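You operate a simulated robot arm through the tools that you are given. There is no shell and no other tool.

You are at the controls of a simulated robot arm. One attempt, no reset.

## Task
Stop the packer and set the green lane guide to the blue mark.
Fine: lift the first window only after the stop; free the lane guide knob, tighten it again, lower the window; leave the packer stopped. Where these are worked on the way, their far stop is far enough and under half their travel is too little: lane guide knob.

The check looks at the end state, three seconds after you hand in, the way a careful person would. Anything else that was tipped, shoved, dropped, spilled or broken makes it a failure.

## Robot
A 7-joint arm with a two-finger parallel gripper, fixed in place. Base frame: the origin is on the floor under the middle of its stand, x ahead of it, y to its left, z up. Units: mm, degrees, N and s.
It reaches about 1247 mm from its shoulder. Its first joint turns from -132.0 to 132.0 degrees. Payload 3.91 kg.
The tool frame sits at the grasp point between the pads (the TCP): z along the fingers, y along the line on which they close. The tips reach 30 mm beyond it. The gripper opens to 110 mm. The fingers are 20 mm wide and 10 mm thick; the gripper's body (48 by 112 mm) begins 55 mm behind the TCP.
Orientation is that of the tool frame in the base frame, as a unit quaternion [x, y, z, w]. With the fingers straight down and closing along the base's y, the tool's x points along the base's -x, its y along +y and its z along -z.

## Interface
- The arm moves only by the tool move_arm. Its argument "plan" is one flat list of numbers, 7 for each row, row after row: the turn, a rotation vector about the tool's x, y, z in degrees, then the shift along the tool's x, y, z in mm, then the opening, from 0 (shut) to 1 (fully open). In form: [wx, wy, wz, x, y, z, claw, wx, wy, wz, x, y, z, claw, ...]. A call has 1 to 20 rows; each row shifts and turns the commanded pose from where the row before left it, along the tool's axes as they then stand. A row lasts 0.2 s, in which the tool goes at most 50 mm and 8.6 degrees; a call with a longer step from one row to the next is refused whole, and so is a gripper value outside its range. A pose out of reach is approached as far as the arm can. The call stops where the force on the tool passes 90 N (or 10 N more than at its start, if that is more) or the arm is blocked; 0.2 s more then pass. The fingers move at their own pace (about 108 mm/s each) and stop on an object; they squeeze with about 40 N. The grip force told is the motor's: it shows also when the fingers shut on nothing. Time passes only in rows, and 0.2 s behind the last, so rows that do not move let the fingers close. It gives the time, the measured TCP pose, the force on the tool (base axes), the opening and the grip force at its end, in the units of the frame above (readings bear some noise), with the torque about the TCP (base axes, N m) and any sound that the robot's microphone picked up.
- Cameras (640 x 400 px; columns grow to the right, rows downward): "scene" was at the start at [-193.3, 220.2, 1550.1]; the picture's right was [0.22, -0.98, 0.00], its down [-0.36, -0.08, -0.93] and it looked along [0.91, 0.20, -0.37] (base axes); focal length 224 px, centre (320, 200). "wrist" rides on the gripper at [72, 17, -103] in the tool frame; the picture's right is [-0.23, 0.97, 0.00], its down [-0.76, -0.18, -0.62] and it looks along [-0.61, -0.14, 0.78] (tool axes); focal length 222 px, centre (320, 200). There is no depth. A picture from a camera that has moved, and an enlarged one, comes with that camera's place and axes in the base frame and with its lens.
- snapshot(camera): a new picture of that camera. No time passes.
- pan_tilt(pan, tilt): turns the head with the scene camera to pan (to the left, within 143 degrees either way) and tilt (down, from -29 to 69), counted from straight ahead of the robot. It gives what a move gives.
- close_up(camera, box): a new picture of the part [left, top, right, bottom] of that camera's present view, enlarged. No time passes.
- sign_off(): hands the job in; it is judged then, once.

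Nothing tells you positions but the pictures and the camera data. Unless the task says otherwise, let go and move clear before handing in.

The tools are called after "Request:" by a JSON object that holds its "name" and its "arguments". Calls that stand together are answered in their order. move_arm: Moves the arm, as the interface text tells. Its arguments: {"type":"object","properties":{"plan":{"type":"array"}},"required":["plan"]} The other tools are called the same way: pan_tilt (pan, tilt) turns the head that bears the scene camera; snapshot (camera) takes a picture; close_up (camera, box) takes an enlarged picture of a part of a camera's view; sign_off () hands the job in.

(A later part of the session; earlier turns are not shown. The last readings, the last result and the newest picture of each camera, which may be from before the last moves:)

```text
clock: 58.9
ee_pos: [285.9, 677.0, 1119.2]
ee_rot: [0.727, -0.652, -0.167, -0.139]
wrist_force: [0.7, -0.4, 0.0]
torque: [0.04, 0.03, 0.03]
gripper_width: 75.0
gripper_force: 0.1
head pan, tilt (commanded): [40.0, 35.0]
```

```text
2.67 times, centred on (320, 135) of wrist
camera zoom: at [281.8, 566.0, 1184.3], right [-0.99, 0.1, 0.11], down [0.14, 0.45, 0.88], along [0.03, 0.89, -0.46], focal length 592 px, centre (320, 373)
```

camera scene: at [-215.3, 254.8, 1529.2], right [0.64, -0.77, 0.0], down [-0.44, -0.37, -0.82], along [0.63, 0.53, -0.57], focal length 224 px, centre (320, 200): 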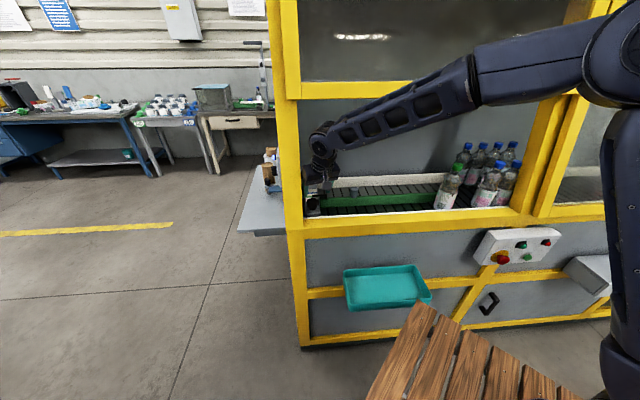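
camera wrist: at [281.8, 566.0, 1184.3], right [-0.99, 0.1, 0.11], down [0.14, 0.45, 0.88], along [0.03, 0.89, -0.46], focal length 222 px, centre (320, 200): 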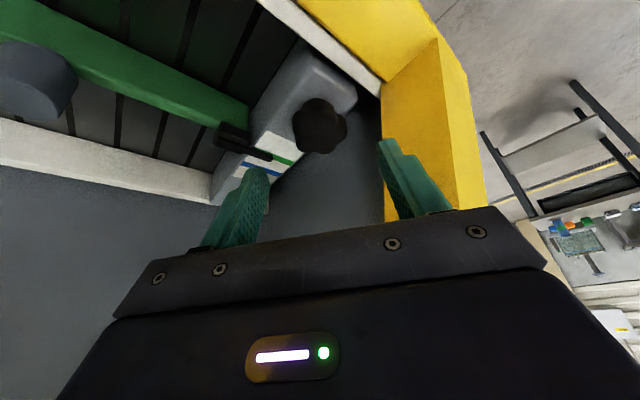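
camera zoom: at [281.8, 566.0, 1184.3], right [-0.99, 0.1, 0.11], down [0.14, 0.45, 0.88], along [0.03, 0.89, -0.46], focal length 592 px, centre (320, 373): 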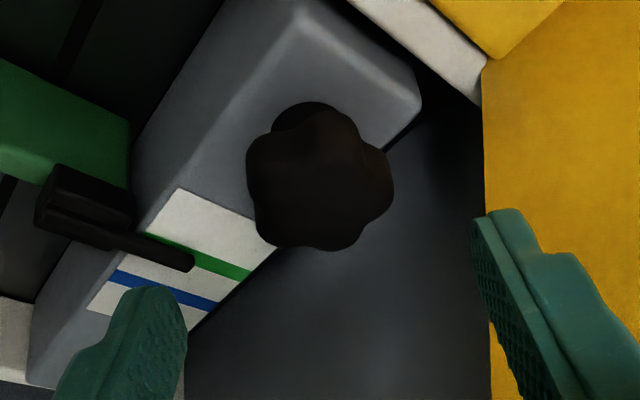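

The aim is good; the knob is about 3 mm off in tool x. I'll correct and descend over the knob in steps.

Request:
{"name": "move_arm", "arguments": {"plan": [0, 0, 0, 2.8, 0, 20, 0.68, 0, 0, 0, 0, 0, 20, 0.68, 0, 0, 0, 0, 0, 15, 0.68, 0, 0, 0, 0, 0, 8, 0.68, 0, 0, 0, 0, 0, 0, 0.68]}}

Request:
{"name": "snapshot", "arguments": {"camera": "wrist"}}

Request:
{"name": "close_up", "arguments": {"camera": "scene", "box": [290, 150, 370, 220]}}

```text
clock: 60.1
ee_pos: [281.0, 702.3, 1060.3]
ee_rot: [0.727, -0.652, -0.167, -0.138]
wrist_force: [-0.6, 0.8, 0.8]
torque: [0.0, 0.03, -0.04]
gripper_width: 74.7
gripper_force: 0.0
head pan, tilt (commanded): [40.0, 35.0]
```

```text
taken
camera wrist: at [277.4, 590.4, 1124.3], right [-0.99, 0.1, 0.11], down [0.14, 0.45, 0.88], along [0.03, 0.89, -0.46], focal length 222 px, centre (320, 200)
```

wrist: 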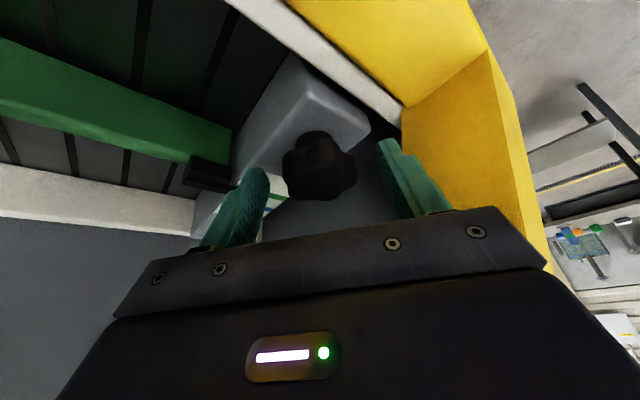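

```text
5.71 times, centred on (330, 185) of scene
camera zoom: at [-216.6, 256.7, 1528.7], right [0.64, -0.77, 0.0], down [-0.44, -0.37, -0.82], along [0.63, 0.53, -0.57], focal length 1283 px, centre (263, 286)
```

zoom: 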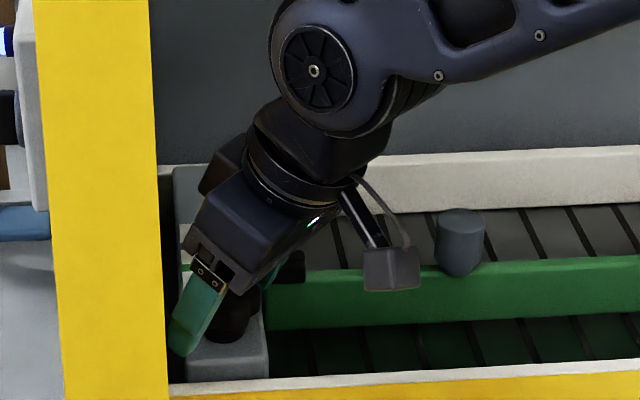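

The fingers straddle the knob. I'll go 4 mm deeper and close on it.

Request:
{"name": "move_arm", "arguments": {"plan": [0, 0, 0, 1, -1, 4, 0.68, 0, 0, 0, 0, 0, 0, 0.45, 0, 0, 0, 0, 0, 0, 0.3, 0, 0, 0, 0, 0, 0, 0, 0, 0, 0, 0, 0, 0, 0]}}

Request:
{"name": "snapshot", "arguments": {"camera": "wrist"}}

Request:
{"name": "close_up", "arguments": {"camera": "scene", "box": [290, 150, 370, 220]}}

```text
clock: 61.3
ee_pos: [282.6, 702.3, 1056.7]
ee_rot: [0.727, -0.652, -0.167, -0.137]
wrist_force: [2.3, 1.0, -0.1]
torque: [0.32, -1.01, -0.03]
gripper_width: 44.2
gripper_force: 45.2
head pan, tilt (commanded): [40.0, 35.0]
```

```text
taken
camera wrist: at [278.2, 591.0, 1120.1], right [-0.99, 0.1, 0.11], down [0.14, 0.45, 0.88], along [0.03, 0.89, -0.46], focal length 222 px, centre (320, 200)
```

wrist: 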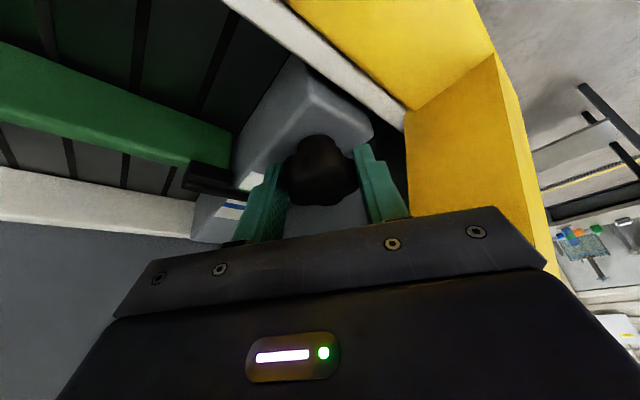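

```text
5.71 times, centred on (330, 185) of scene
camera zoom: at [-216.5, 256.8, 1528.7], right [0.64, -0.77, 0.0], down [-0.44, -0.37, -0.82], along [0.63, 0.53, -0.57], focal length 1283 px, centre (263, 286)
```

zoom: 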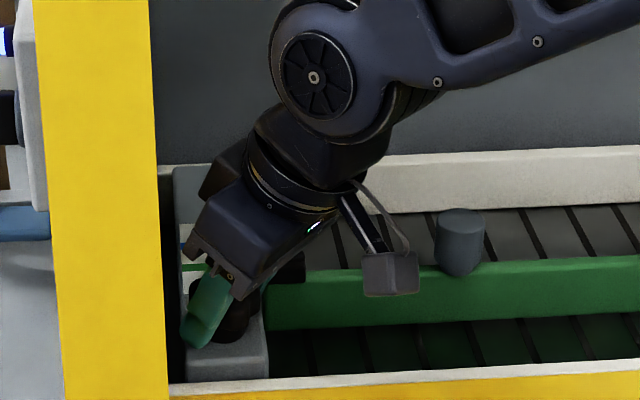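

I'm gripping the knob at 44 mm with almost no side load. I'll turn it counter-clockwise about its vertical axis, starting with a small step.

Request:
{"name": "move_arm", "arguments": {"plan": [-2.54, 0.1, -5.44, -0.1, -0.64, 0.03, 0, -2.54, 0.1, -5.44, -0.1, -0.64, 0.03, 0, -2.54, 0.1, -5.44, -0.1, -0.64, 0.03, 0]}}

Request:
{"name": "snapshot", "arguments": {"camera": "wrist"}}

```text
clock: 62.1
ee_pos: [285.5, 703.0, 1056.4]
ee_rot: [0.82, -0.53, -0.186, -0.109]
wrist_force: [-10.6, -2.0, -5.7]
torque: [0.0, -0.21, 0.04]
gripper_width: 44.5
gripper_force: 44.8
head pan, tilt (commanded): [40.0, 35.0]
```

```text
taken
camera wrist: at [314.8, 596.1, 1120.2], right [-0.97, -0.22, 0.11], down [0.0, 0.47, 0.88], along [-0.25, 0.86, -0.46], focal length 222 px, centre (320, 200)
```

wrist: 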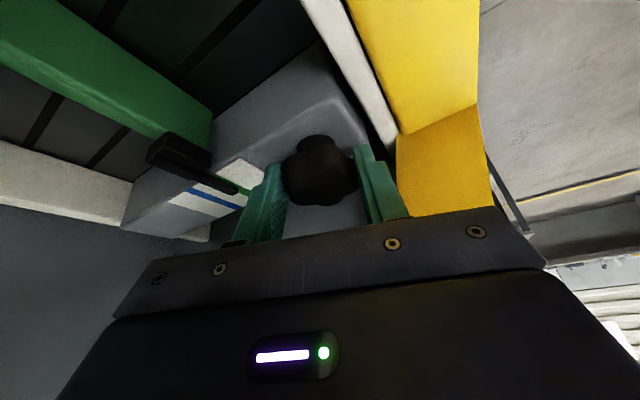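

Request:
{"name": "close_up", "arguments": {"camera": "wrist", "box": [230, 110, 420, 230]}}

Request:
{"name": "move_arm", "arguments": {"plan": [-2.54, 0.1, -5.44, -0.1, -0.64, 0.03, 0, -2.54, 0.1, -5.44, -0.1, -0.64, 0.03, 0, -2.54, 0.1, -5.44, -0.1, -0.64, 0.03, 0, -2.54, 0.1, -5.44, -0.1, -0.64, 0.03, 0]}}

Request:
{"name": "close_up", "arguments": {"camera": "wrist", "box": [230, 110, 420, 230]}}

Request:
{"name": "close_up", "arguments": {"camera": "scene", "box": [280, 70, 460, 220]}}

```text
3.33 times, centred on (325, 170) of wrist
camera zoom: at [314.8, 596.1, 1120.2], right [-0.97, -0.22, 0.11], down [0.0, 0.47, 0.88], along [-0.25, 0.86, -0.46], focal length 740 px, centre (303, 300)
```

zoom: 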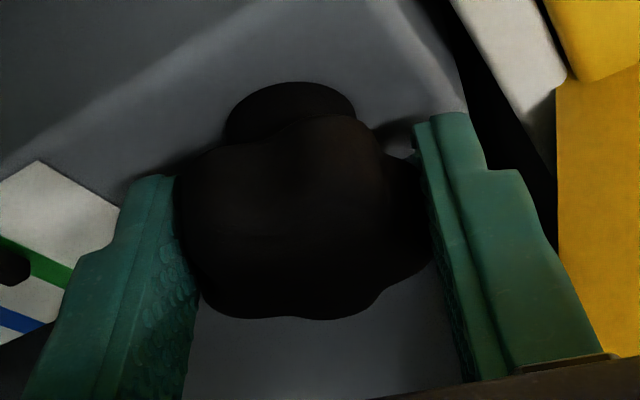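

```text
clock: 63.1
ee_pos: [286.1, 703.8, 1056.3]
ee_rot: [0.913, -0.347, -0.205, -0.066]
wrist_force: [-17.3, -6.5, -23.4]
torque: [0.51, -0.15, 0.08]
gripper_width: 44.7
gripper_force: 44.7
head pan, tilt (commanded): [40.0, 35.0]
```

```text
3.33 times, centred on (325, 170) of wrist
camera zoom: at [357.4, 619.8, 1120.4], right [-0.8, -0.59, 0.12], down [-0.19, 0.43, 0.88], along [-0.57, 0.68, -0.46], focal length 740 px, centre (303, 300)
```

zoom: 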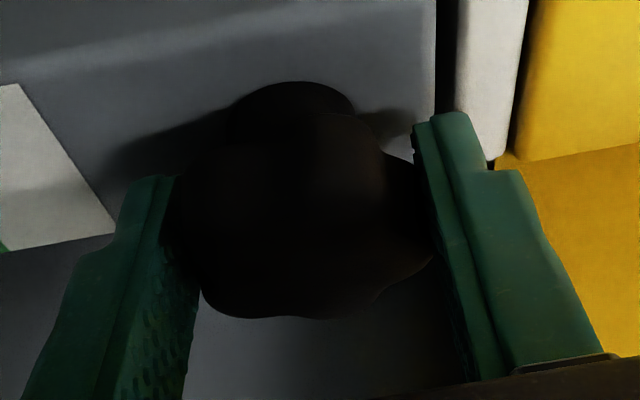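

```text
2.67 times, centred on (370, 145) of scene
camera zoom: at [-216.9, 257.1, 1528.6], right [0.64, -0.77, 0.0], down [-0.44, -0.37, -0.82], along [0.63, 0.53, -0.57], focal length 599 px, centre (187, 347)
```

zoom: 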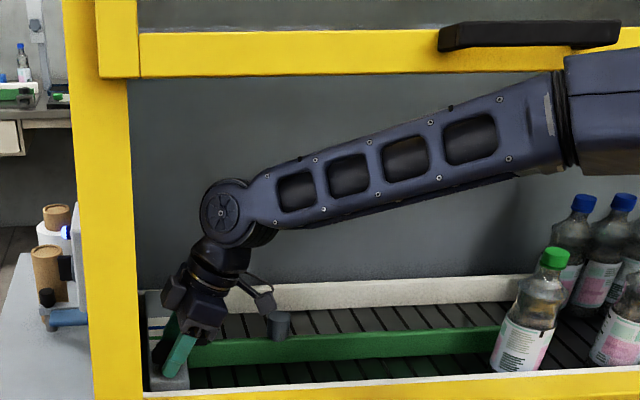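

The knob is turning with the gripper, 42° so far with little resistance. I'll continue counter-clockwise.

Request:
{"name": "move_arm", "arguments": {"plan": [-2.54, 0.1, -5.44, -0.1, -0.64, 0.3, 0, -2.54, 0.1, -5.44, -0.1, -0.64, 0.3, 0, -2.54, 0.1, -5.44, -0.1, -0.64, 0.3, 0, -2.54, 0.1, -5.44, -0.1, -0.64, 0.03, 0]}}

Request:
{"name": "close_up", "arguments": {"camera": "wrist", "box": [230, 110, 420, 230]}}

Request:
{"name": "close_up", "arguments": {"camera": "scene", "box": [280, 70, 460, 220]}}

```text
clock: 64.1
ee_pos: [287.4, 707.4, 1056.7]
ee_rot: [0.965, -0.149, -0.216, -0.023]
wrist_force: [-19.6, -7.8, -19.6]
torque: [0.69, 0.05, 0.09]
gripper_width: 44.5
gripper_force: 45.4
head pan, tilt (commanded): [40.0, 35.0]
```

```text
3.33 times, centred on (325, 170) of wrist
camera zoom: at [386.9, 658.4, 1120.5], right [-0.49, -0.87, 0.11], down [-0.35, 0.31, 0.88], along [-0.8, 0.39, -0.45], focal length 740 px, centre (303, 300)
```

zoom: 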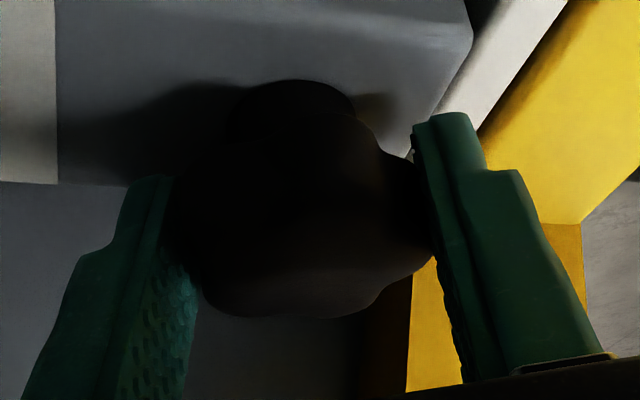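

```text
2.67 times, centred on (370, 145) of scene
camera zoom: at [-217.0, 257.0, 1528.6], right [0.64, -0.77, 0.0], down [-0.44, -0.37, -0.82], along [0.63, 0.53, -0.57], focal length 599 px, centre (187, 347)
```

zoom: 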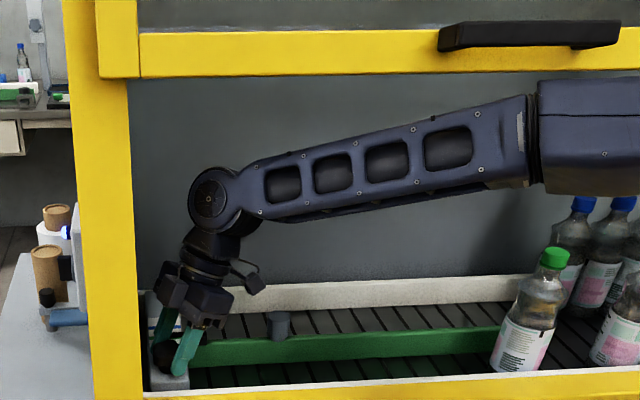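

Still turning freely at 66°. I'll continue another 24°.

Request:
{"name": "move_arm", "arguments": {"plan": [-2.54, 0.1, -5.44, -0.1, -0.64, 0.3, 0, -2.54, 0.1, -5.44, -0.1, -0.64, 0.3, 0, -2.54, 0.1, -5.44, -0.1, -0.64, 0.03, 0, -2.54, 0.1, -5.44, -0.1, -0.64, 0.03, 0]}}

Request:
{"name": "close_up", "arguments": {"camera": "wrist", "box": [230, 110, 420, 230]}}

Request:
{"name": "close_up", "arguments": {"camera": "scene", "box": [280, 70, 460, 220]}}

```text
clock: 65.1
ee_pos: [287.7, 709.5, 1056.2]
ee_rot: [0.975, 0.054, -0.216, 0.021]
wrist_force: [-15.4, 8.9, -10.1]
torque: [0.47, 0.0, -0.07]
gripper_width: 44.4
gripper_force: 45.5
head pan, tilt (commanded): [40.0, 35.0]
```

```text
3.33 times, centred on (325, 170) of wrist
camera zoom: at [398.0, 705.7, 1120.6], right [-0.09, -0.99, 0.11], down [-0.45, 0.14, 0.88], along [-0.89, 0.03, -0.45], focal length 740 px, centre (303, 300)
```

zoom: 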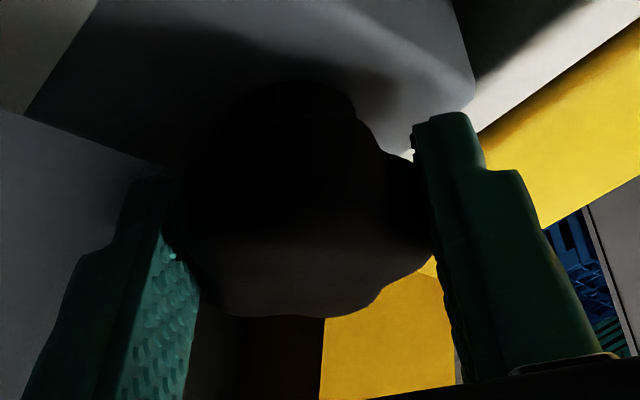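

```text
2.67 times, centred on (370, 145) of scene
camera zoom: at [-217.0, 257.3, 1528.5], right [0.64, -0.77, 0.0], down [-0.44, -0.37, -0.82], along [0.63, 0.53, -0.57], focal length 599 px, centre (187, 347)
```

zoom: 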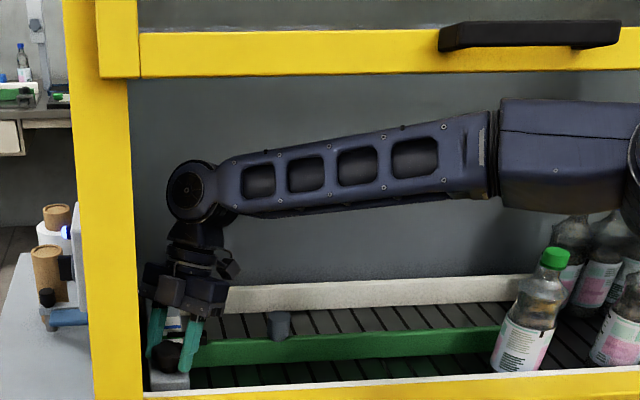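

The knob has turned 90° freely with no stop yet. I'll open, swing the gripper back 72° (one star lobe), and regrip for another stroke.

Request:
{"name": "move_arm", "arguments": {"plan": [0, 0, 0, 0, 0, 0, 0.5, 0, 0, 0, 0, 0, 0, 0.68, 3.38, -0.14, 7.26, 0.13, 0.85, -0.04, 0.68, 3.38, -0.14, 7.26, 0.13, 0.85, -0.04, 0.68, 3.38, -0.14, 7.26, 0.13, 0.85, -0.04, 0.68, 3.38, -0.14, 7.26, 0.13, 0.85, -0.04, 0.68, 3.38, -0.14, 7.26, 0.13, 0.85, -0.04, 0.68, 3.38, -0.14, 7.26, 0.13, 0.85, -0.04, 0.68, 3.38, -0.14, 7.26, 0.13, 0.85, -0.04, 0.68, 3.38, -0.14, 7.26, 0.13, 0.85, -0.04, 0.68, 3.38, -0.14, 7.26, 0.13, 0.85, -0.04, 0.68, 0, 0, 0, 0, 0, 0, 0.68]}}

Request:
{"name": "close_up", "arguments": {"camera": "wrist", "box": [210, 90, 440, 230]}}

```text
clock: 67.7
ee_pos: [286.4, 702.4, 1056.3]
ee_rot: [0.819, -0.531, -0.187, -0.11]
wrist_force: [-0.5, -0.9, 0.0]
torque: [0.01, 0.0, 0.0]
gripper_width: 74.8
gripper_force: 0.0
head pan, tilt (commanded): [40.0, 35.0]
```

```text
2.78 times, centred on (325, 160) of wrist
camera zoom: at [316.6, 596.0, 1120.3], right [-0.97, -0.21, 0.11], down [0.0, 0.47, 0.88], along [-0.24, 0.86, -0.46], focal length 618 px, centre (306, 311)
```

zoom: 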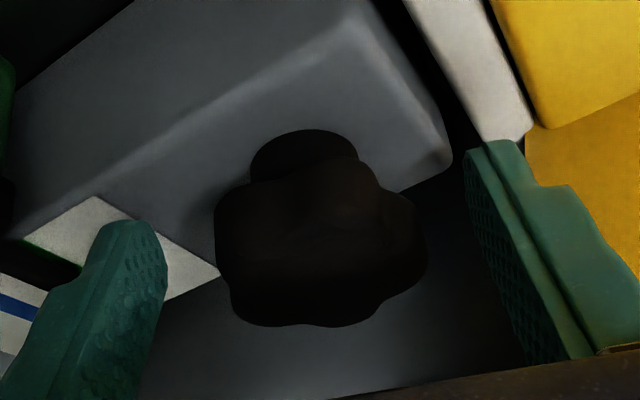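

The knob is centred again. I'll close and turn another stroke counter-clockwise.

Request:
{"name": "move_arm", "arguments": {"plan": [0, 0, 0, 0, 0, 0, 0.4, 0, 0, 0, 0, 0, 0, 0.2, 0, 0, 0, 0, 0, 0, 0, 0, 0, 0, 0, 0, 0, 0, -2.54, 0.1, -5.44, -0.1, -0.64, 0.03, 0, -2.54, 0.1, -5.44, -0.1, -0.64, 0.03, 0, -2.54, 0.1, -5.44, -0.1, -0.64, 0.03, 0, -2.54, 0.1, -5.44, -0.1, -0.64, 0.03, 0, -2.54, 0.1, -5.44, -0.1, -0.64, 0.03, 0, -2.54, 0.1, -5.44, -0.1, -0.64, 0.03, 0]}}

Request:
{"name": "close_up", "arguments": {"camera": "wrist", "box": [210, 90, 440, 230]}}

```text
clock: 69.9
ee_pos: [288.2, 705.3, 1056.2]
ee_rot: [0.944, -0.25, -0.212, -0.047]
wrist_force: [-19.1, -8.2, -2.2]
torque: [0.58, -0.12, -0.54]
gripper_width: 44.5
gripper_force: 44.6
head pan, tilt (commanded): [40.0, 35.0]
```

```text
2.78 times, centred on (325, 160) of wrist
camera zoom: at [374.4, 637.0, 1120.2], right [-0.66, -0.75, 0.11], down [-0.28, 0.38, 0.88], along [-0.7, 0.55, -0.45], focal length 618 px, centre (306, 311)
```

zoom: 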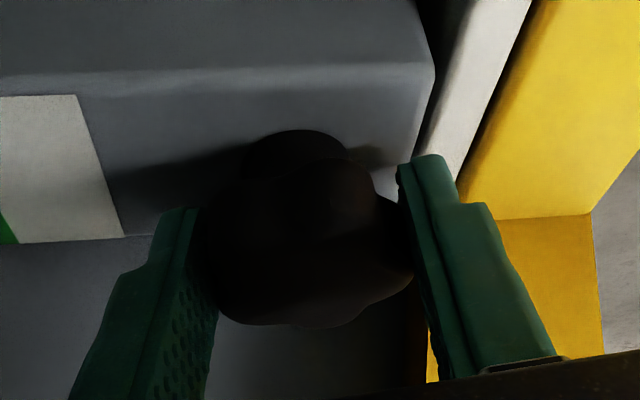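

Request:
{"name": "move_arm", "arguments": {"plan": [-2.54, 0.1, -5.44, -0.1, -0.64, 0.03, 0, -2.54, 0.1, -5.44, -0.1, -0.64, 0.03, 0]}}

Request:
{"name": "close_up", "arguments": {"camera": "wrist", "box": [210, 90, 440, 230]}}

```text
clock: 70.5
ee_pos: [289.5, 706.1, 1056.2]
ee_rot: [0.965, -0.151, -0.214, -0.025]
wrist_force: [-4.8, -10.9, 3.8]
torque: [0.6, -0.19, -0.49]
gripper_width: 44.1
gripper_force: 44.8
head pan, tilt (commanded): [40.0, 35.0]
```

```text
2.78 times, centred on (325, 160) of wrist
camera zoom: at [388.7, 657.4, 1120.2], right [-0.49, -0.86, 0.11], down [-0.35, 0.31, 0.88], along [-0.8, 0.39, -0.45], focal length 618 px, centre (306, 311)
```

zoom: 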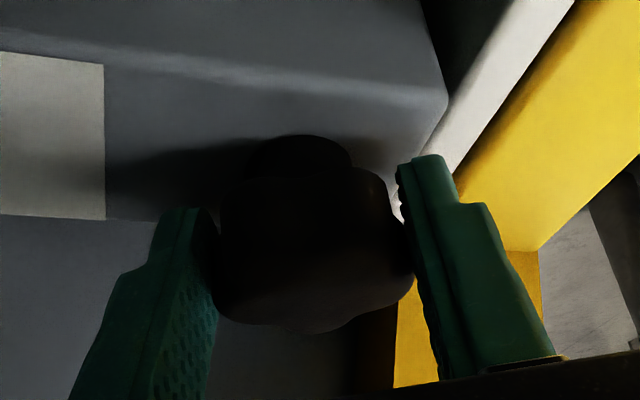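

The fingers now slip on the knob with about 0.5 N·m of resistance, so it has reached its far stop after roughly 120°. It is free. I'll release it, rise clear, and swing the tool back toward the guide's peg.

Request:
{"name": "move_arm", "arguments": {"plan": [0, 0, 0, 0, 0, 0, 0.5, 0, 0, 0, 0, 0, 0, 0.68, 0, 0, 0, -9.5, 0.4, -20.4, 0.68, 0, 0, 0, -9.5, 0.4, -20.4, 0.68, 0, 0, 0, 23.7, 14.8, -11, 0.68, 0, 0, 0, 23.7, 14.8, -11, 0.68, 3.38, -0.14, 7.26, 0, 0, 0, 0.68, 3.38, -0.14, 7.26, 0, 0, 0, 0.68, 3.38, -0.14, 7.26, 0, 0, 0, 0.68, 3.38, -0.14, 7.26, 0, 0, 0, 0.68, 3.38, -0.14, 7.26, 0, 0, 0, 0.68, 3.38, -0.14, 7.26, 0, 0, 0, 0.68, 3.38, -0.14, 7.26, 0, 0, 0, 0.68, 3.38, -0.14, 7.26, 0, 0, 0, 0.68, 3.38, -0.14, 7.26, 0, 0, 0, 0.68, 3.38, -0.14, 7.26, 0, 0, 0, 0.68]}}

Request:
{"name": "snapshot", "arguments": {"camera": "wrist"}}

Request:
{"name": "close_up", "arguments": {"camera": "scene", "box": [280, 70, 460, 220]}}

Request:
{"name": "close_up", "arguments": {"camera": "scene", "box": [295, 170, 355, 220]}}

```text
clock: 73.9
ee_pos: [329.2, 663.5, 1101.2]
ee_rot: [-0.641, 0.737, 0.149, 0.156]
wrist_force: [1.2, -0.4, 0.0]
torque: [0.01, 0.02, 0.03]
gripper_width: 74.8
gripper_force: 0.1
head pan, tilt (commanded): [40.0, 35.0]
```

```text
taken
camera wrist: at [299.5, 556.4, 1165.7], right [-0.93, 0.34, 0.12], down [0.25, 0.4, 0.88], along [0.25, 0.85, -0.46], focal length 222 px, centre (320, 200)
```

wrist: 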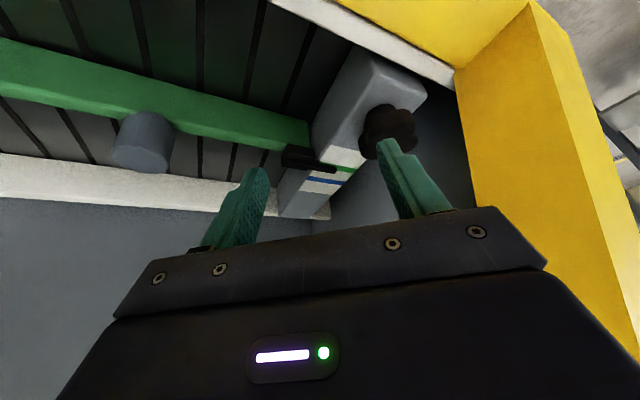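

```text
2.67 times, centred on (370, 145) of scene
camera zoom: at [-216.4, 256.6, 1528.7], right [0.64, -0.77, 0.0], down [-0.44, -0.37, -0.82], along [0.63, 0.53, -0.57], focal length 599 px, centre (187, 347)
```

zoom: 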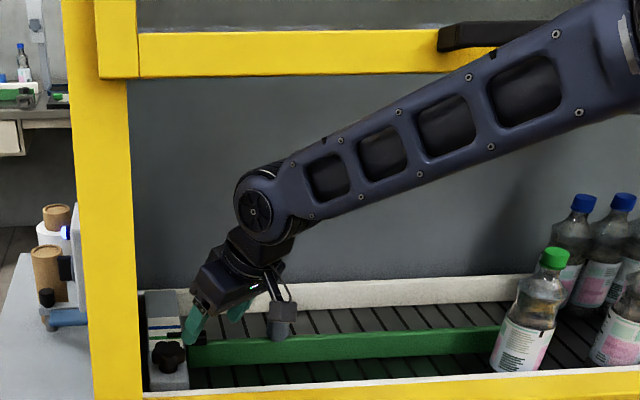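

```text
8.00 times, centred on (325, 195) of scene
camera zoom: at [-216.4, 256.6, 1528.7], right [0.64, -0.77, 0.0], down [-0.44, -0.37, -0.82], along [0.63, 0.53, -0.57], focal length 1796 px, centre (280, 240)
```

zoom: 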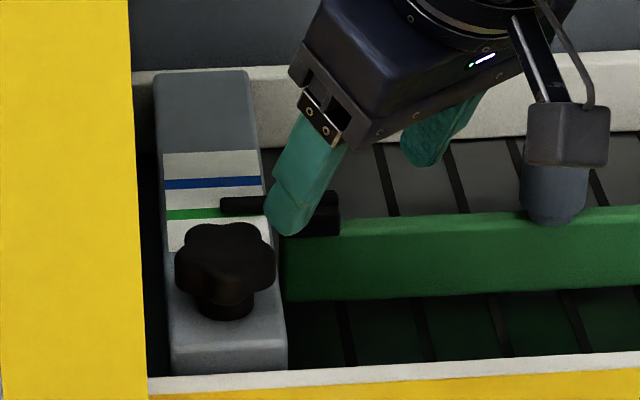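

Request:
{"name": "close_up", "arguments": {"camera": "wrist", "box": [60, 60, 360, 230]}}

```text
2.13 times, centred on (210, 145) of wrist
camera zoom: at [299.5, 556.4, 1165.7], right [-0.93, 0.34, 0.12], down [0.25, 0.4, 0.88], along [0.25, 0.85, -0.46], focal length 474 px, centre (555, 317)
```

zoom: 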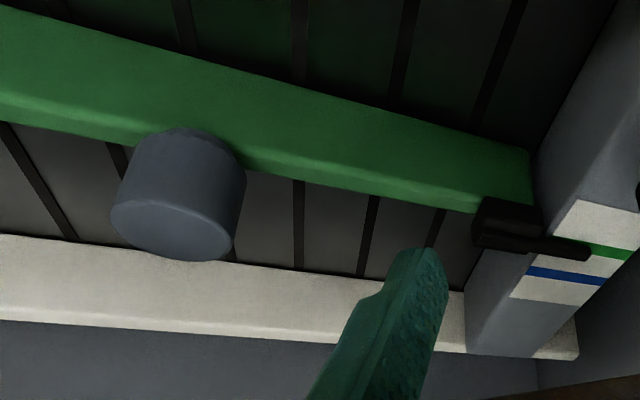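

The pointer is still at green and the peg is at about (n 768, u −131.5, top z 1054). I'll move over the peg, staying low under the raised window.

Request:
{"name": "move_arm", "arguments": {"plan": [0, 0, 0, 10.8, -41.5, -3.6, 0.68, 0, 0, 0, 10.8, -41.5, -3.6, 0.68, 0, 0, 0, 10.8, -41.5, -3.6, 0.68, 0, 0, 0, 0, 0, 0, 0.68]}}

Request:
{"name": "snapshot", "arguments": {"camera": "wrist"}}

Request:
{"name": "close_up", "arguments": {"camera": "scene", "box": [280, 70, 520, 220]}}

```text
clock: 74.9
ee_pos: [447.5, 611.8, 1093.3]
ee_rot: [-0.642, 0.736, 0.149, 0.156]
wrist_force: [0.1, 0.2, -0.8]
torque: [0.01, -0.01, -0.01]
gripper_width: 74.6
gripper_force: 0.1
head pan, tilt (commanded): [40.0, 35.0]
```

```text
taken
camera wrist: at [417.7, 505.3, 1158.1], right [-0.94, 0.33, 0.11], down [0.25, 0.4, 0.88], along [0.25, 0.85, -0.46], focal length 222 px, centre (320, 200)
```

wrist: 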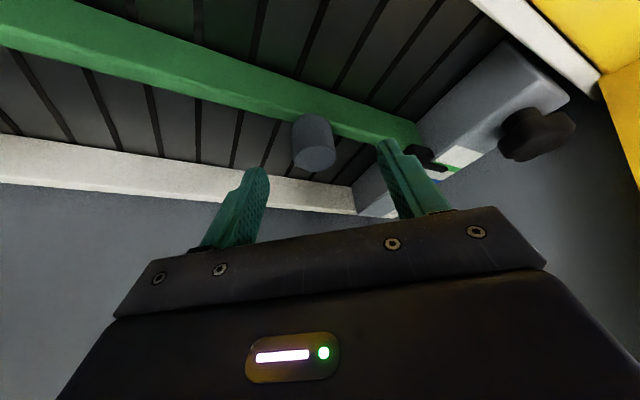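

```text
2.67 times, centred on (400, 145) of scene
camera zoom: at [-216.7, 256.7, 1528.7], right [0.64, -0.77, 0.0], down [-0.44, -0.37, -0.82], along [0.63, 0.53, -0.57], focal length 599 px, centre (107, 347)
```

zoom: 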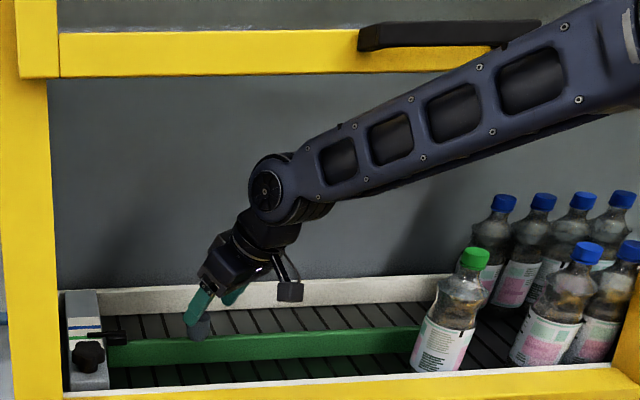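

Request:
{"name": "close_up", "arguments": {"camera": "wrist", "box": [210, 90, 420, 220]}}

```text
3.05 times, centred on (315, 155) of wrist
camera zoom: at [417.7, 505.3, 1158.1], right [-0.94, 0.33, 0.11], down [0.25, 0.4, 0.88], along [0.25, 0.85, -0.46], focal length 677 px, centre (335, 337)
```

zoom: 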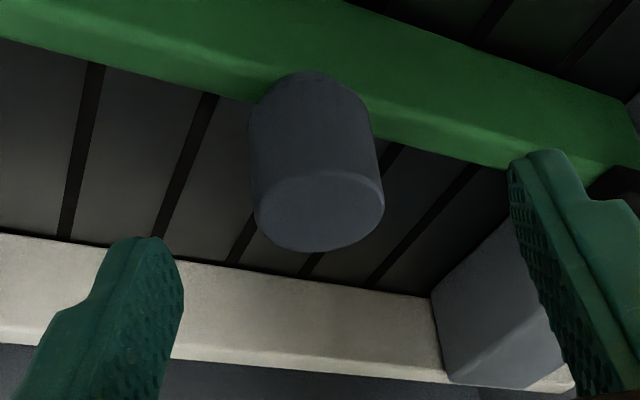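

The peg is about 32 mm across. I'll centre on it and lower so the fingertips stop just above the guide rail.

Request:
{"name": "move_arm", "arguments": {"plan": [0, 0, 0, 1.8, -5.3, 10, 0.68, 0, 0, 0, 0, 0, 14, 0.68, 0, 0, 0, 0, 0, 13, 0.68, 0, 0, 0, 0, 0, 0, 0.68]}}

Request:
{"name": "snapshot", "arguments": {"camera": "wrist"}}

Request:
{"name": "close_up", "arguments": {"camera": "scene", "box": [300, 150, 420, 220]}}

```text
clock: 75.9
ee_pos: [454.6, 625.8, 1058.2]
ee_rot: [-0.642, 0.736, 0.149, 0.156]
wrist_force: [0.4, 0.3, 0.1]
torque: [0.04, 0.01, -0.02]
gripper_width: 74.7
gripper_force: 0.1
head pan, tilt (commanded): [40.0, 35.0]
```

```text
taken
camera wrist: at [424.4, 518.9, 1122.6], right [-0.94, 0.33, 0.11], down [0.25, 0.4, 0.88], along [0.25, 0.85, -0.46], focal length 222 px, centre (320, 200)
```

wrist: 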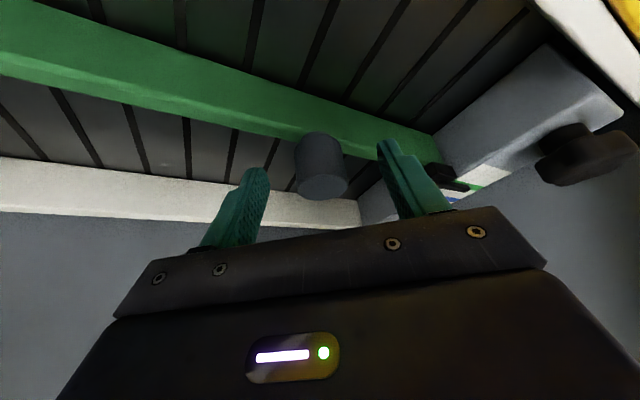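

```text
5.33 times, centred on (360, 185) of scene
camera zoom: at [-216.6, 256.7, 1528.7], right [0.64, -0.77, 0.0], down [-0.44, -0.37, -0.82], along [0.63, 0.53, -0.57], focal length 1197 px, centre (107, 280)
```

zoom: 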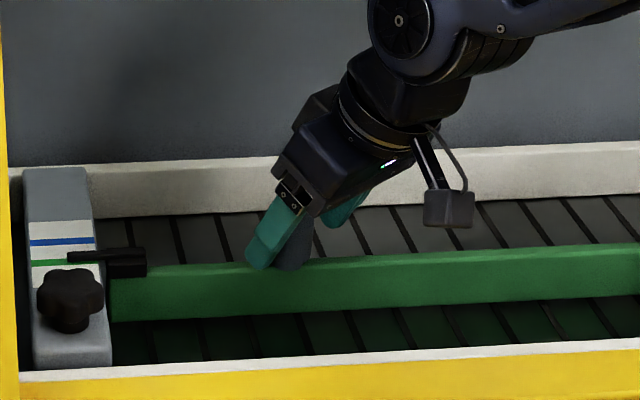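

The peg is between the fingers and the pointer is still visible. I'll close on the peg.

Request:
{"name": "move_arm", "arguments": {"plan": [0, 0, 0, 0, 0, 0, 0.45, 0, 0, 0, 0, 0, 0, 0.25, 0, 0, 0, 0, 0, 0, 0, 0, 0, 0, 0, 0, 0, 0]}}

Request:
{"name": "close_up", "arguments": {"camera": "scene", "box": [295, 170, 355, 220]}}

```text
clock: 76.9
ee_pos: [456.2, 626.2, 1057.8]
ee_rot: [-0.641, 0.737, 0.149, 0.156]
wrist_force: [3.8, -2.8, 0.0]
torque: [-0.05, -0.84, -0.28]
gripper_width: 33.2
gripper_force: 44.8
head pan, tilt (commanded): [40.0, 35.0]
```

```text
8.00 times, centred on (325, 195) of scene
camera zoom: at [-216.5, 256.6, 1528.7], right [0.64, -0.77, 0.0], down [-0.44, -0.37, -0.82], along [0.63, 0.53, -0.57], focal length 1796 px, centre (280, 240)
```

zoom: 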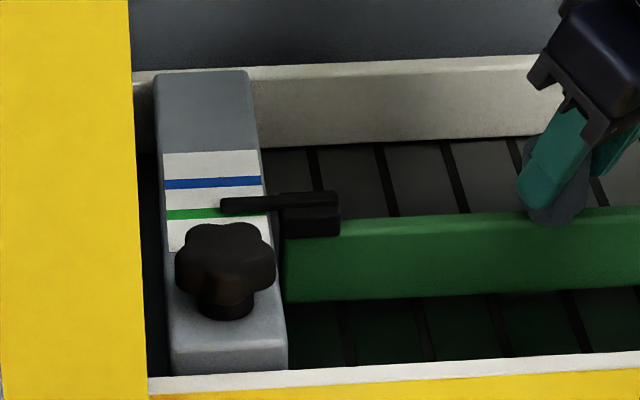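

The peg is gripped at 33 mm. I'll push the guide inward in small steps along n.

Request:
{"name": "move_arm", "arguments": {"plan": [0, 0, 0, -3.64, -3.03, 1.62, 0, 0, 0, 0, -3.64, -3.03, 1.62, 0, 0, 0, 0, -3.64, -3.03, 1.62, 0, 0, 0, 0, 0, 0, 0, 0]}}

Request:
{"name": "close_up", "arguments": {"camera": "scene", "box": [295, 170, 355, 220]}}

```text
clock: 77.9
ee_pos: [466.4, 635.7, 1058.0]
ee_rot: [-0.641, 0.737, 0.149, 0.154]
wrist_force: [7.9, -10.0, -15.9]
torque: [-0.7, -0.75, -0.44]
gripper_width: 33.5
gripper_force: 45.3
head pan, tilt (commanded): [40.0, 35.0]
```

```text
8.00 times, centred on (325, 195) of scene
camera zoom: at [-216.0, 256.8, 1528.7], right [0.64, -0.77, 0.0], down [-0.44, -0.37, -0.82], along [0.63, 0.53, -0.57], focal length 1796 px, centre (280, 240)
```

zoom: 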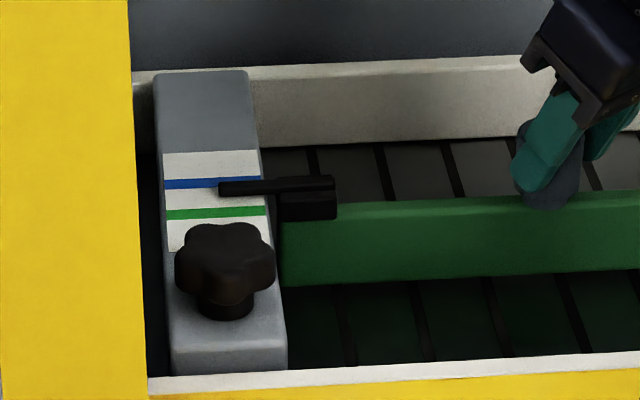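

The guide slides freely; it has moved about 14 mm. I'll zoom in to compare the pointer with the marks before continuing.

Request:
{"name": "close_up", "arguments": {"camera": "scene", "box": [306, 178, 334, 204]}}

```text
15.38 times, centred on (320, 191) of scene
camera zoom: at [-216.0, 256.8, 1528.7], right [0.64, -0.77, 0.0], down [-0.44, -0.37, -0.82], along [0.63, 0.53, -0.57], focal length 3454 px, centre (320, 338)
```

zoom: 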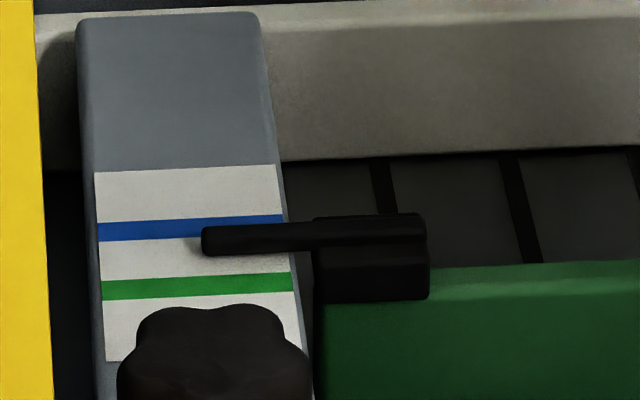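

By the zoomed view, about 12 mm remain. I'll move 11 mm more and measure again.

Request:
{"name": "move_arm", "arguments": {"plan": [0, 0, 0, -4.0, -3.33, 1.78, 0, 0, 0, 0, -4.0, -3.33, 1.78, 0, 0, 0, 0, 0, 0, 0, 0]}}

Request:
{"name": "close_up", "arguments": {"camera": "scene", "box": [306, 178, 334, 204]}}

```text
clock: 78.7
ee_pos: [474.1, 644.4, 1058.4]
ee_rot: [-0.641, 0.737, 0.148, 0.155]
wrist_force: [11.1, -13.4, -33.6]
torque: [-1.11, -0.6, -0.57]
gripper_width: 33.3
gripper_force: 45.2
head pan, tilt (commanded): [40.0, 35.0]
```

```text
15.38 times, centred on (320, 191) of scene
camera zoom: at [-215.6, 257.1, 1528.7], right [0.64, -0.77, 0.0], down [-0.44, -0.37, -0.82], along [0.63, 0.53, -0.57], focal length 3454 px, centre (320, 338)
```

zoom: 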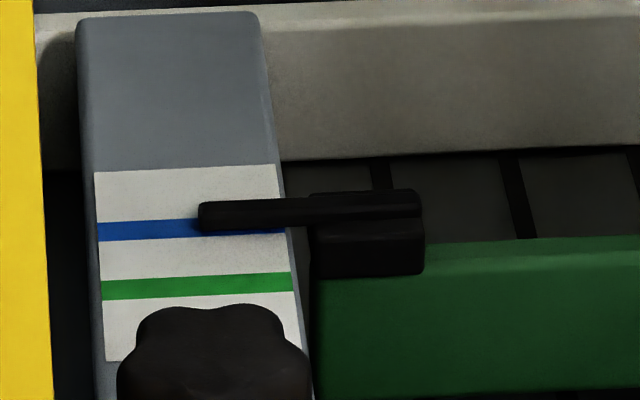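

The pointer is now about where it should be over the blue line from this angle. I'll check from the wrist camera's different angle.

Request:
{"name": "snapshot", "arguments": {"camera": "wrist"}}

Request:
{"name": "close_up", "arguments": {"camera": "wrist", "box": [380, 110, 560, 220]}}

```text
taken
camera wrist: at [443.7, 537.8, 1123.0], right [-0.94, 0.33, 0.12], down [0.25, 0.4, 0.88], along [0.25, 0.85, -0.46], focal length 222 px, centre (320, 200)
```

wrist: 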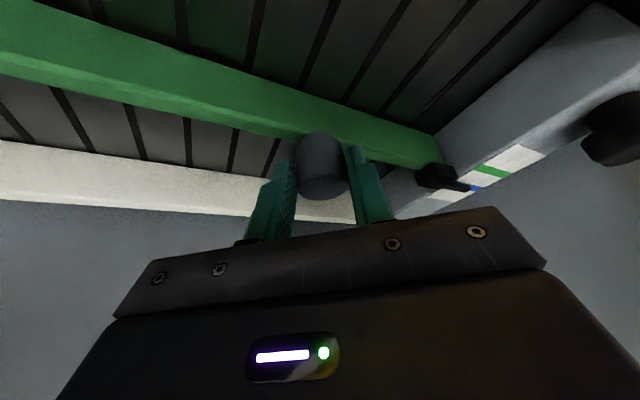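

```text
3.56 times, centred on (470, 165) of wrist
camera zoom: at [443.7, 537.8, 1123.0], right [-0.94, 0.33, 0.12], down [0.25, 0.4, 0.88], along [0.25, 0.85, -0.46], focal length 790 px, centre (-213, 324)
```

zoom: 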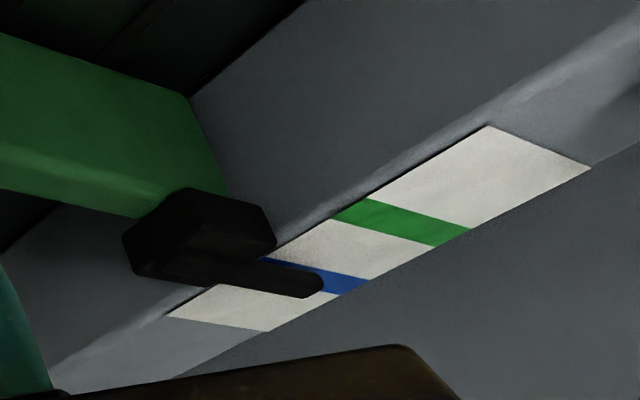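

By triangulating both views, the pointer is within about 1 mm of the blue line and only about 4 mm above the plate. I'll release the peg gently and rise clear of it.

Request:
{"name": "move_arm", "arguments": {"plan": [0, 0, 0, -0.4, -0.3, 0.15, 0, 0, 0, 0, 0, 0, 0, 0.35, 0, 0, 0, 0, 0, 0, 0.55, 0, 0, 0, 0, 0, 0, 0.68, 0, 0, 0, -6.3, 0.3, -13.6, 0.68, 0, 0, 0, -6.3, 0.3, -13.6, 0.68, 0, 0, 0, -6.3, 0.3, -13.6, 0.68]}}

Request:
{"name": "close_up", "arguments": {"camera": "scene", "box": [306, 178, 334, 204]}}

Request:
{"name": "snapshot", "arguments": {"camera": "wrist"}}

```text
clock: 80.3
ee_pos: [473.7, 645.6, 1104.2]
ee_rot: [-0.642, 0.736, 0.149, 0.155]
wrist_force: [-0.5, -0.1, -0.1]
torque: [-0.02, -0.01, -0.03]
gripper_width: 74.6
gripper_force: 0.1
head pan, tilt (commanded): [40.0, 35.0]
```

```text
15.38 times, centred on (320, 191) of scene
camera zoom: at [-216.5, 256.8, 1528.7], right [0.64, -0.77, 0.0], down [-0.44, -0.37, -0.82], along [0.63, 0.53, -0.57], focal length 3454 px, centre (320, 338)
```

zoom: 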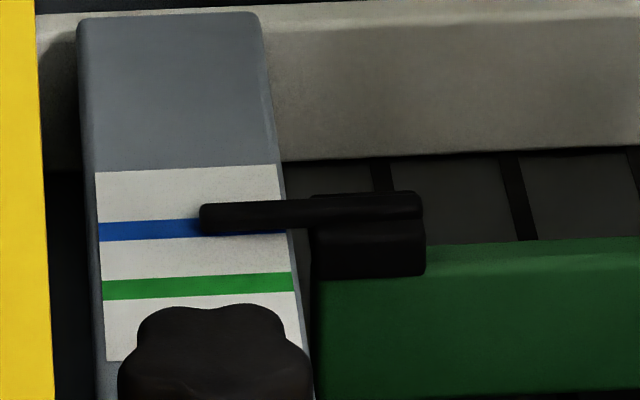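

```text
taken
camera wrist: at [442.6, 538.5, 1169.1], right [-0.94, 0.33, 0.11], down [0.25, 0.4, 0.88], along [0.25, 0.85, -0.46], focal length 222 px, centre (320, 200)
```

wrist: 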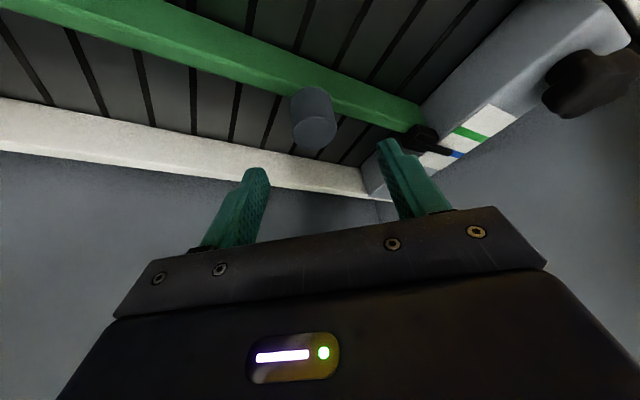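

Request:
{"name": "close_up", "arguments": {"camera": "wrist", "box": [380, 90, 540, 200]}}

```text
3.64 times, centred on (460, 145) of wrist
camera zoom: at [442.6, 538.5, 1169.1], right [-0.94, 0.33, 0.11], down [0.25, 0.4, 0.88], along [0.25, 0.85, -0.46], focal length 808 px, centre (-189, 400)
```

zoom: 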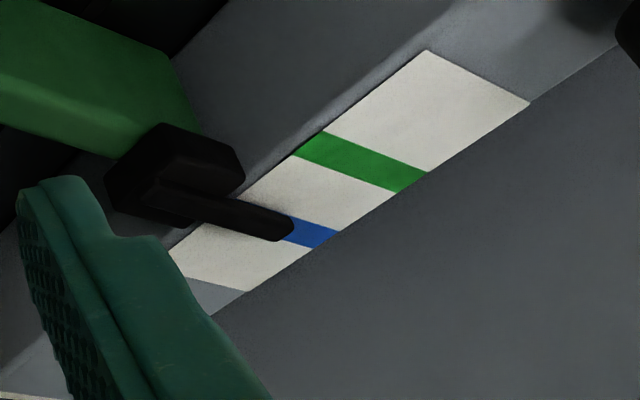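

Request:
{"name": "close_up", "arguments": {"camera": "scene", "box": [280, 60, 560, 220]}}

```text
2.29 times, centred on (420, 140) of scene
camera zoom: at [-216.5, 256.8, 1528.7], right [0.64, -0.77, 0.0], down [-0.44, -0.37, -0.82], along [0.63, 0.53, -0.57], focal length 513 px, centre (91, 337)
```

zoom: 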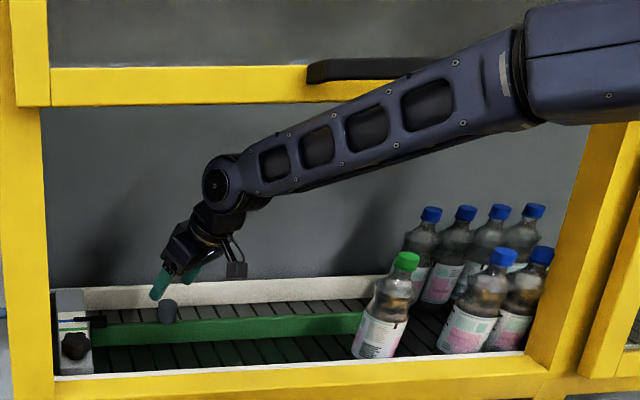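

My parallax estimates disagree by a few millimetres, so I want a view with no parallax. I'll swing the camera around to look along the pointer from the same n as the marks.

Request:
{"name": "move_arm", "arguments": {"plan": [-3.55, 0.145, -7.62, 0, 0, 0, 0.68, -3.55, 0.145, -7.62, 0, 0, 0, 0.68, -3.55, 0.145, -7.62, 0, 0, 0, 0.68, -3.55, 0.145, -7.62, 0, 0, 0, 0.68, -3.55, 0.145, -7.62, 0, 0, 0, 0.68, -3.55, 0.145, -7.62, 0, 0, 0, 0.68, 0, 0, 0, -21.8, -14.8, 10.1, 0.68, 0, 0, 0, -21.8, -14.8, 10.1, 0.68, 0, 0, 0, 0, 0, 0, 0.68]}}

Request:
{"name": "snapshot", "arguments": {"camera": "wrist"}}

Request:
{"name": "close_up", "arguments": {"camera": "scene", "box": [280, 60, 560, 220]}}

```text
clock: 82.3
ee_pos: [464.4, 693.1, 1102.7]
ee_rot: [0.893, -0.394, -0.204, -0.075]
wrist_force: [-1.1, -0.5, -0.1]
torque: [0.02, 0.0, 0.02]
gripper_width: 74.7
gripper_force: 0.0
head pan, tilt (commanded): [40.0, 35.0]
```

```text
taken
camera wrist: at [526.7, 602.2, 1166.9], right [-0.85, -0.51, 0.12], down [-0.14, 0.45, 0.88], along [-0.5, 0.73, -0.45], focal length 222 px, centre (320, 200)
```

wrist: 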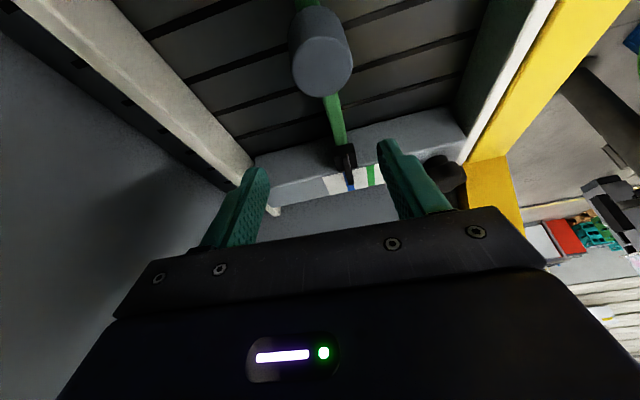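

```text
2.29 times, centred on (420, 140) of scene
camera zoom: at [-215.2, 250.9, 1529.9], right [0.64, -0.77, 0.0], down [-0.44, -0.37, -0.82], along [0.63, 0.53, -0.57], focal length 513 px, centre (91, 337)
```

zoom: 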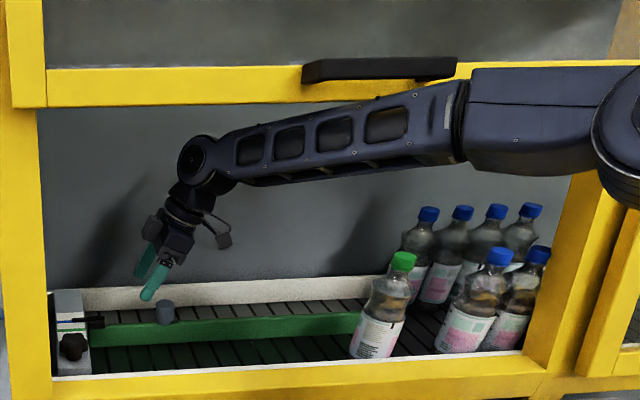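

The scene camera shifted slightly, so an arm link may be touching something. I'll grab the view I need and check for contact before moving.

Request:
{"name": "close_up", "arguments": {"camera": "wrist", "box": [280, 120, 480, 230]}}

Request:
{"name": "snapshot", "arguments": {"camera": "scene"}}

Request:
{"name": "close_up", "arguments": {"camera": "scene", "box": [380, 60, 640, 200]}}

```text
3.20 times, centred on (380, 175) of wrist
camera zoom: at [526.7, 602.2, 1166.9], right [-0.85, -0.51, 0.12], down [-0.14, 0.45, 0.88], along [-0.5, 0.73, -0.45], focal length 711 px, centre (128, 280)
```

zoom: 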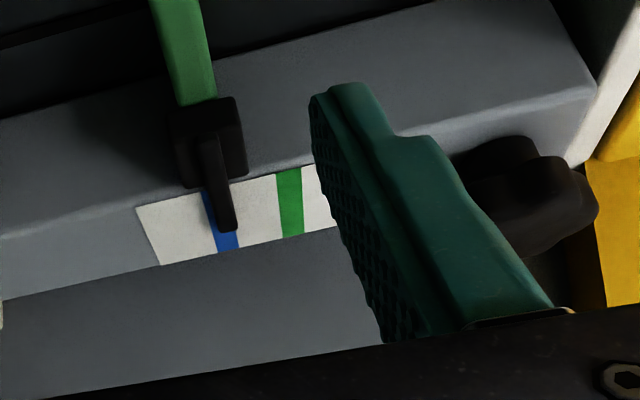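

```text
taken
camera scene: at [-215.2, 250.9, 1529.9], right [0.64, -0.77, 0.0], down [-0.44, -0.37, -0.82], along [0.63, 0.53, -0.57], focal length 224 px, centre (320, 200)
```

scene: 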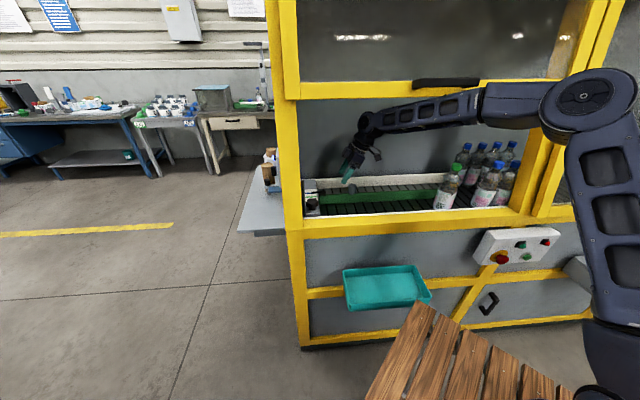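

```text
2.46 times, centred on (510, 130) of scene
camera zoom: at [-215.2, 250.9, 1529.9], right [0.64, -0.77, 0.0], down [-0.44, -0.37, -0.82], along [0.63, 0.53, -0.57], focal length 553 px, centre (-148, 372)
```

zoom: 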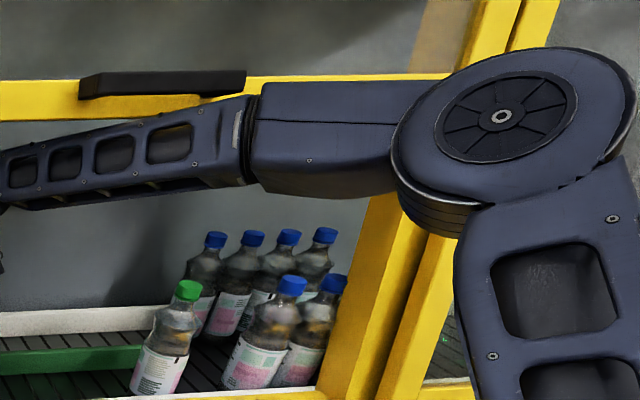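

Request:
{"name": "close_up", "arguments": {"camera": "wrist", "box": [320, 145, 380, 205]}}

```text
6.67 times, centred on (350, 175) of wrist
camera zoom: at [526.7, 602.2, 1166.9], right [-0.85, -0.51, 0.12], down [-0.14, 0.45, 0.88], along [-0.5, 0.73, -0.45], focal length 1481 px, centre (120, 367)
```

zoom: 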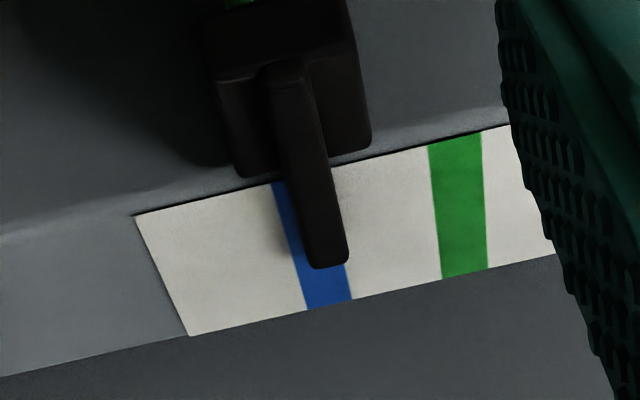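

From this parallax-free view the pointer is about 2 mm short of blue. First I'll back the arm off from where it seems to be touching.

Request:
{"name": "move_arm", "arguments": {"plan": [0, 0, 0, 21.8, 14.8, -5, 0.68, 0, 0, 0, 21.8, 14.8, -5, 0.68]}}

Request:
{"name": "snapshot", "arguments": {"camera": "scene"}}

Request:
{"name": "close_up", "arguments": {"camera": "scene", "box": [306, 178, 334, 204]}}

```text
clock: 82.9
ee_pos: [470.4, 646.6, 1101.0]
ee_rot: [0.894, -0.391, -0.203, -0.08]
wrist_force: [0.8, 0.1, -0.3]
torque: [0.0, -0.02, -0.06]
gripper_width: 74.4
gripper_force: 0.1
head pan, tilt (commanded): [40.0, 35.0]
```

```text
taken
camera scene: at [-216.6, 256.7, 1528.7], right [0.64, -0.77, 0.0], down [-0.44, -0.37, -0.82], along [0.63, 0.53, -0.57], focal length 224 px, centre (320, 200)
```

scene: 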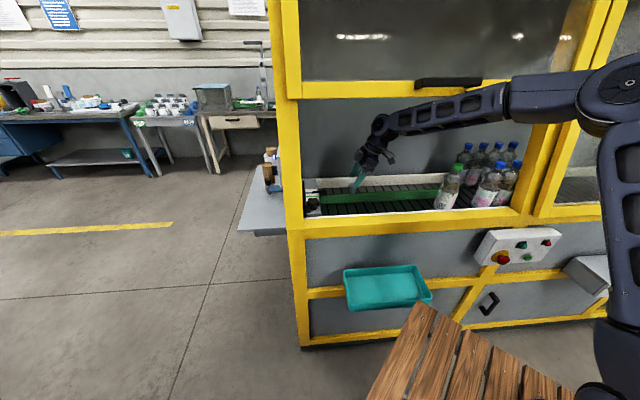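

```text
15.38 times, centred on (320, 191) of scene
camera zoom: at [-216.6, 256.7, 1528.7], right [0.64, -0.77, 0.0], down [-0.44, -0.37, -0.82], along [0.63, 0.53, -0.57], focal length 3454 px, centre (320, 338)
```

zoom: 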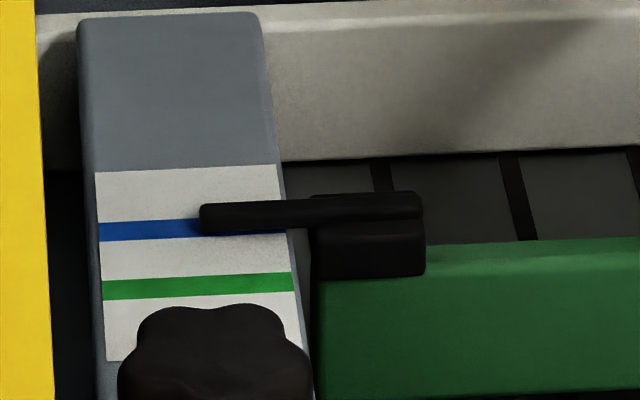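

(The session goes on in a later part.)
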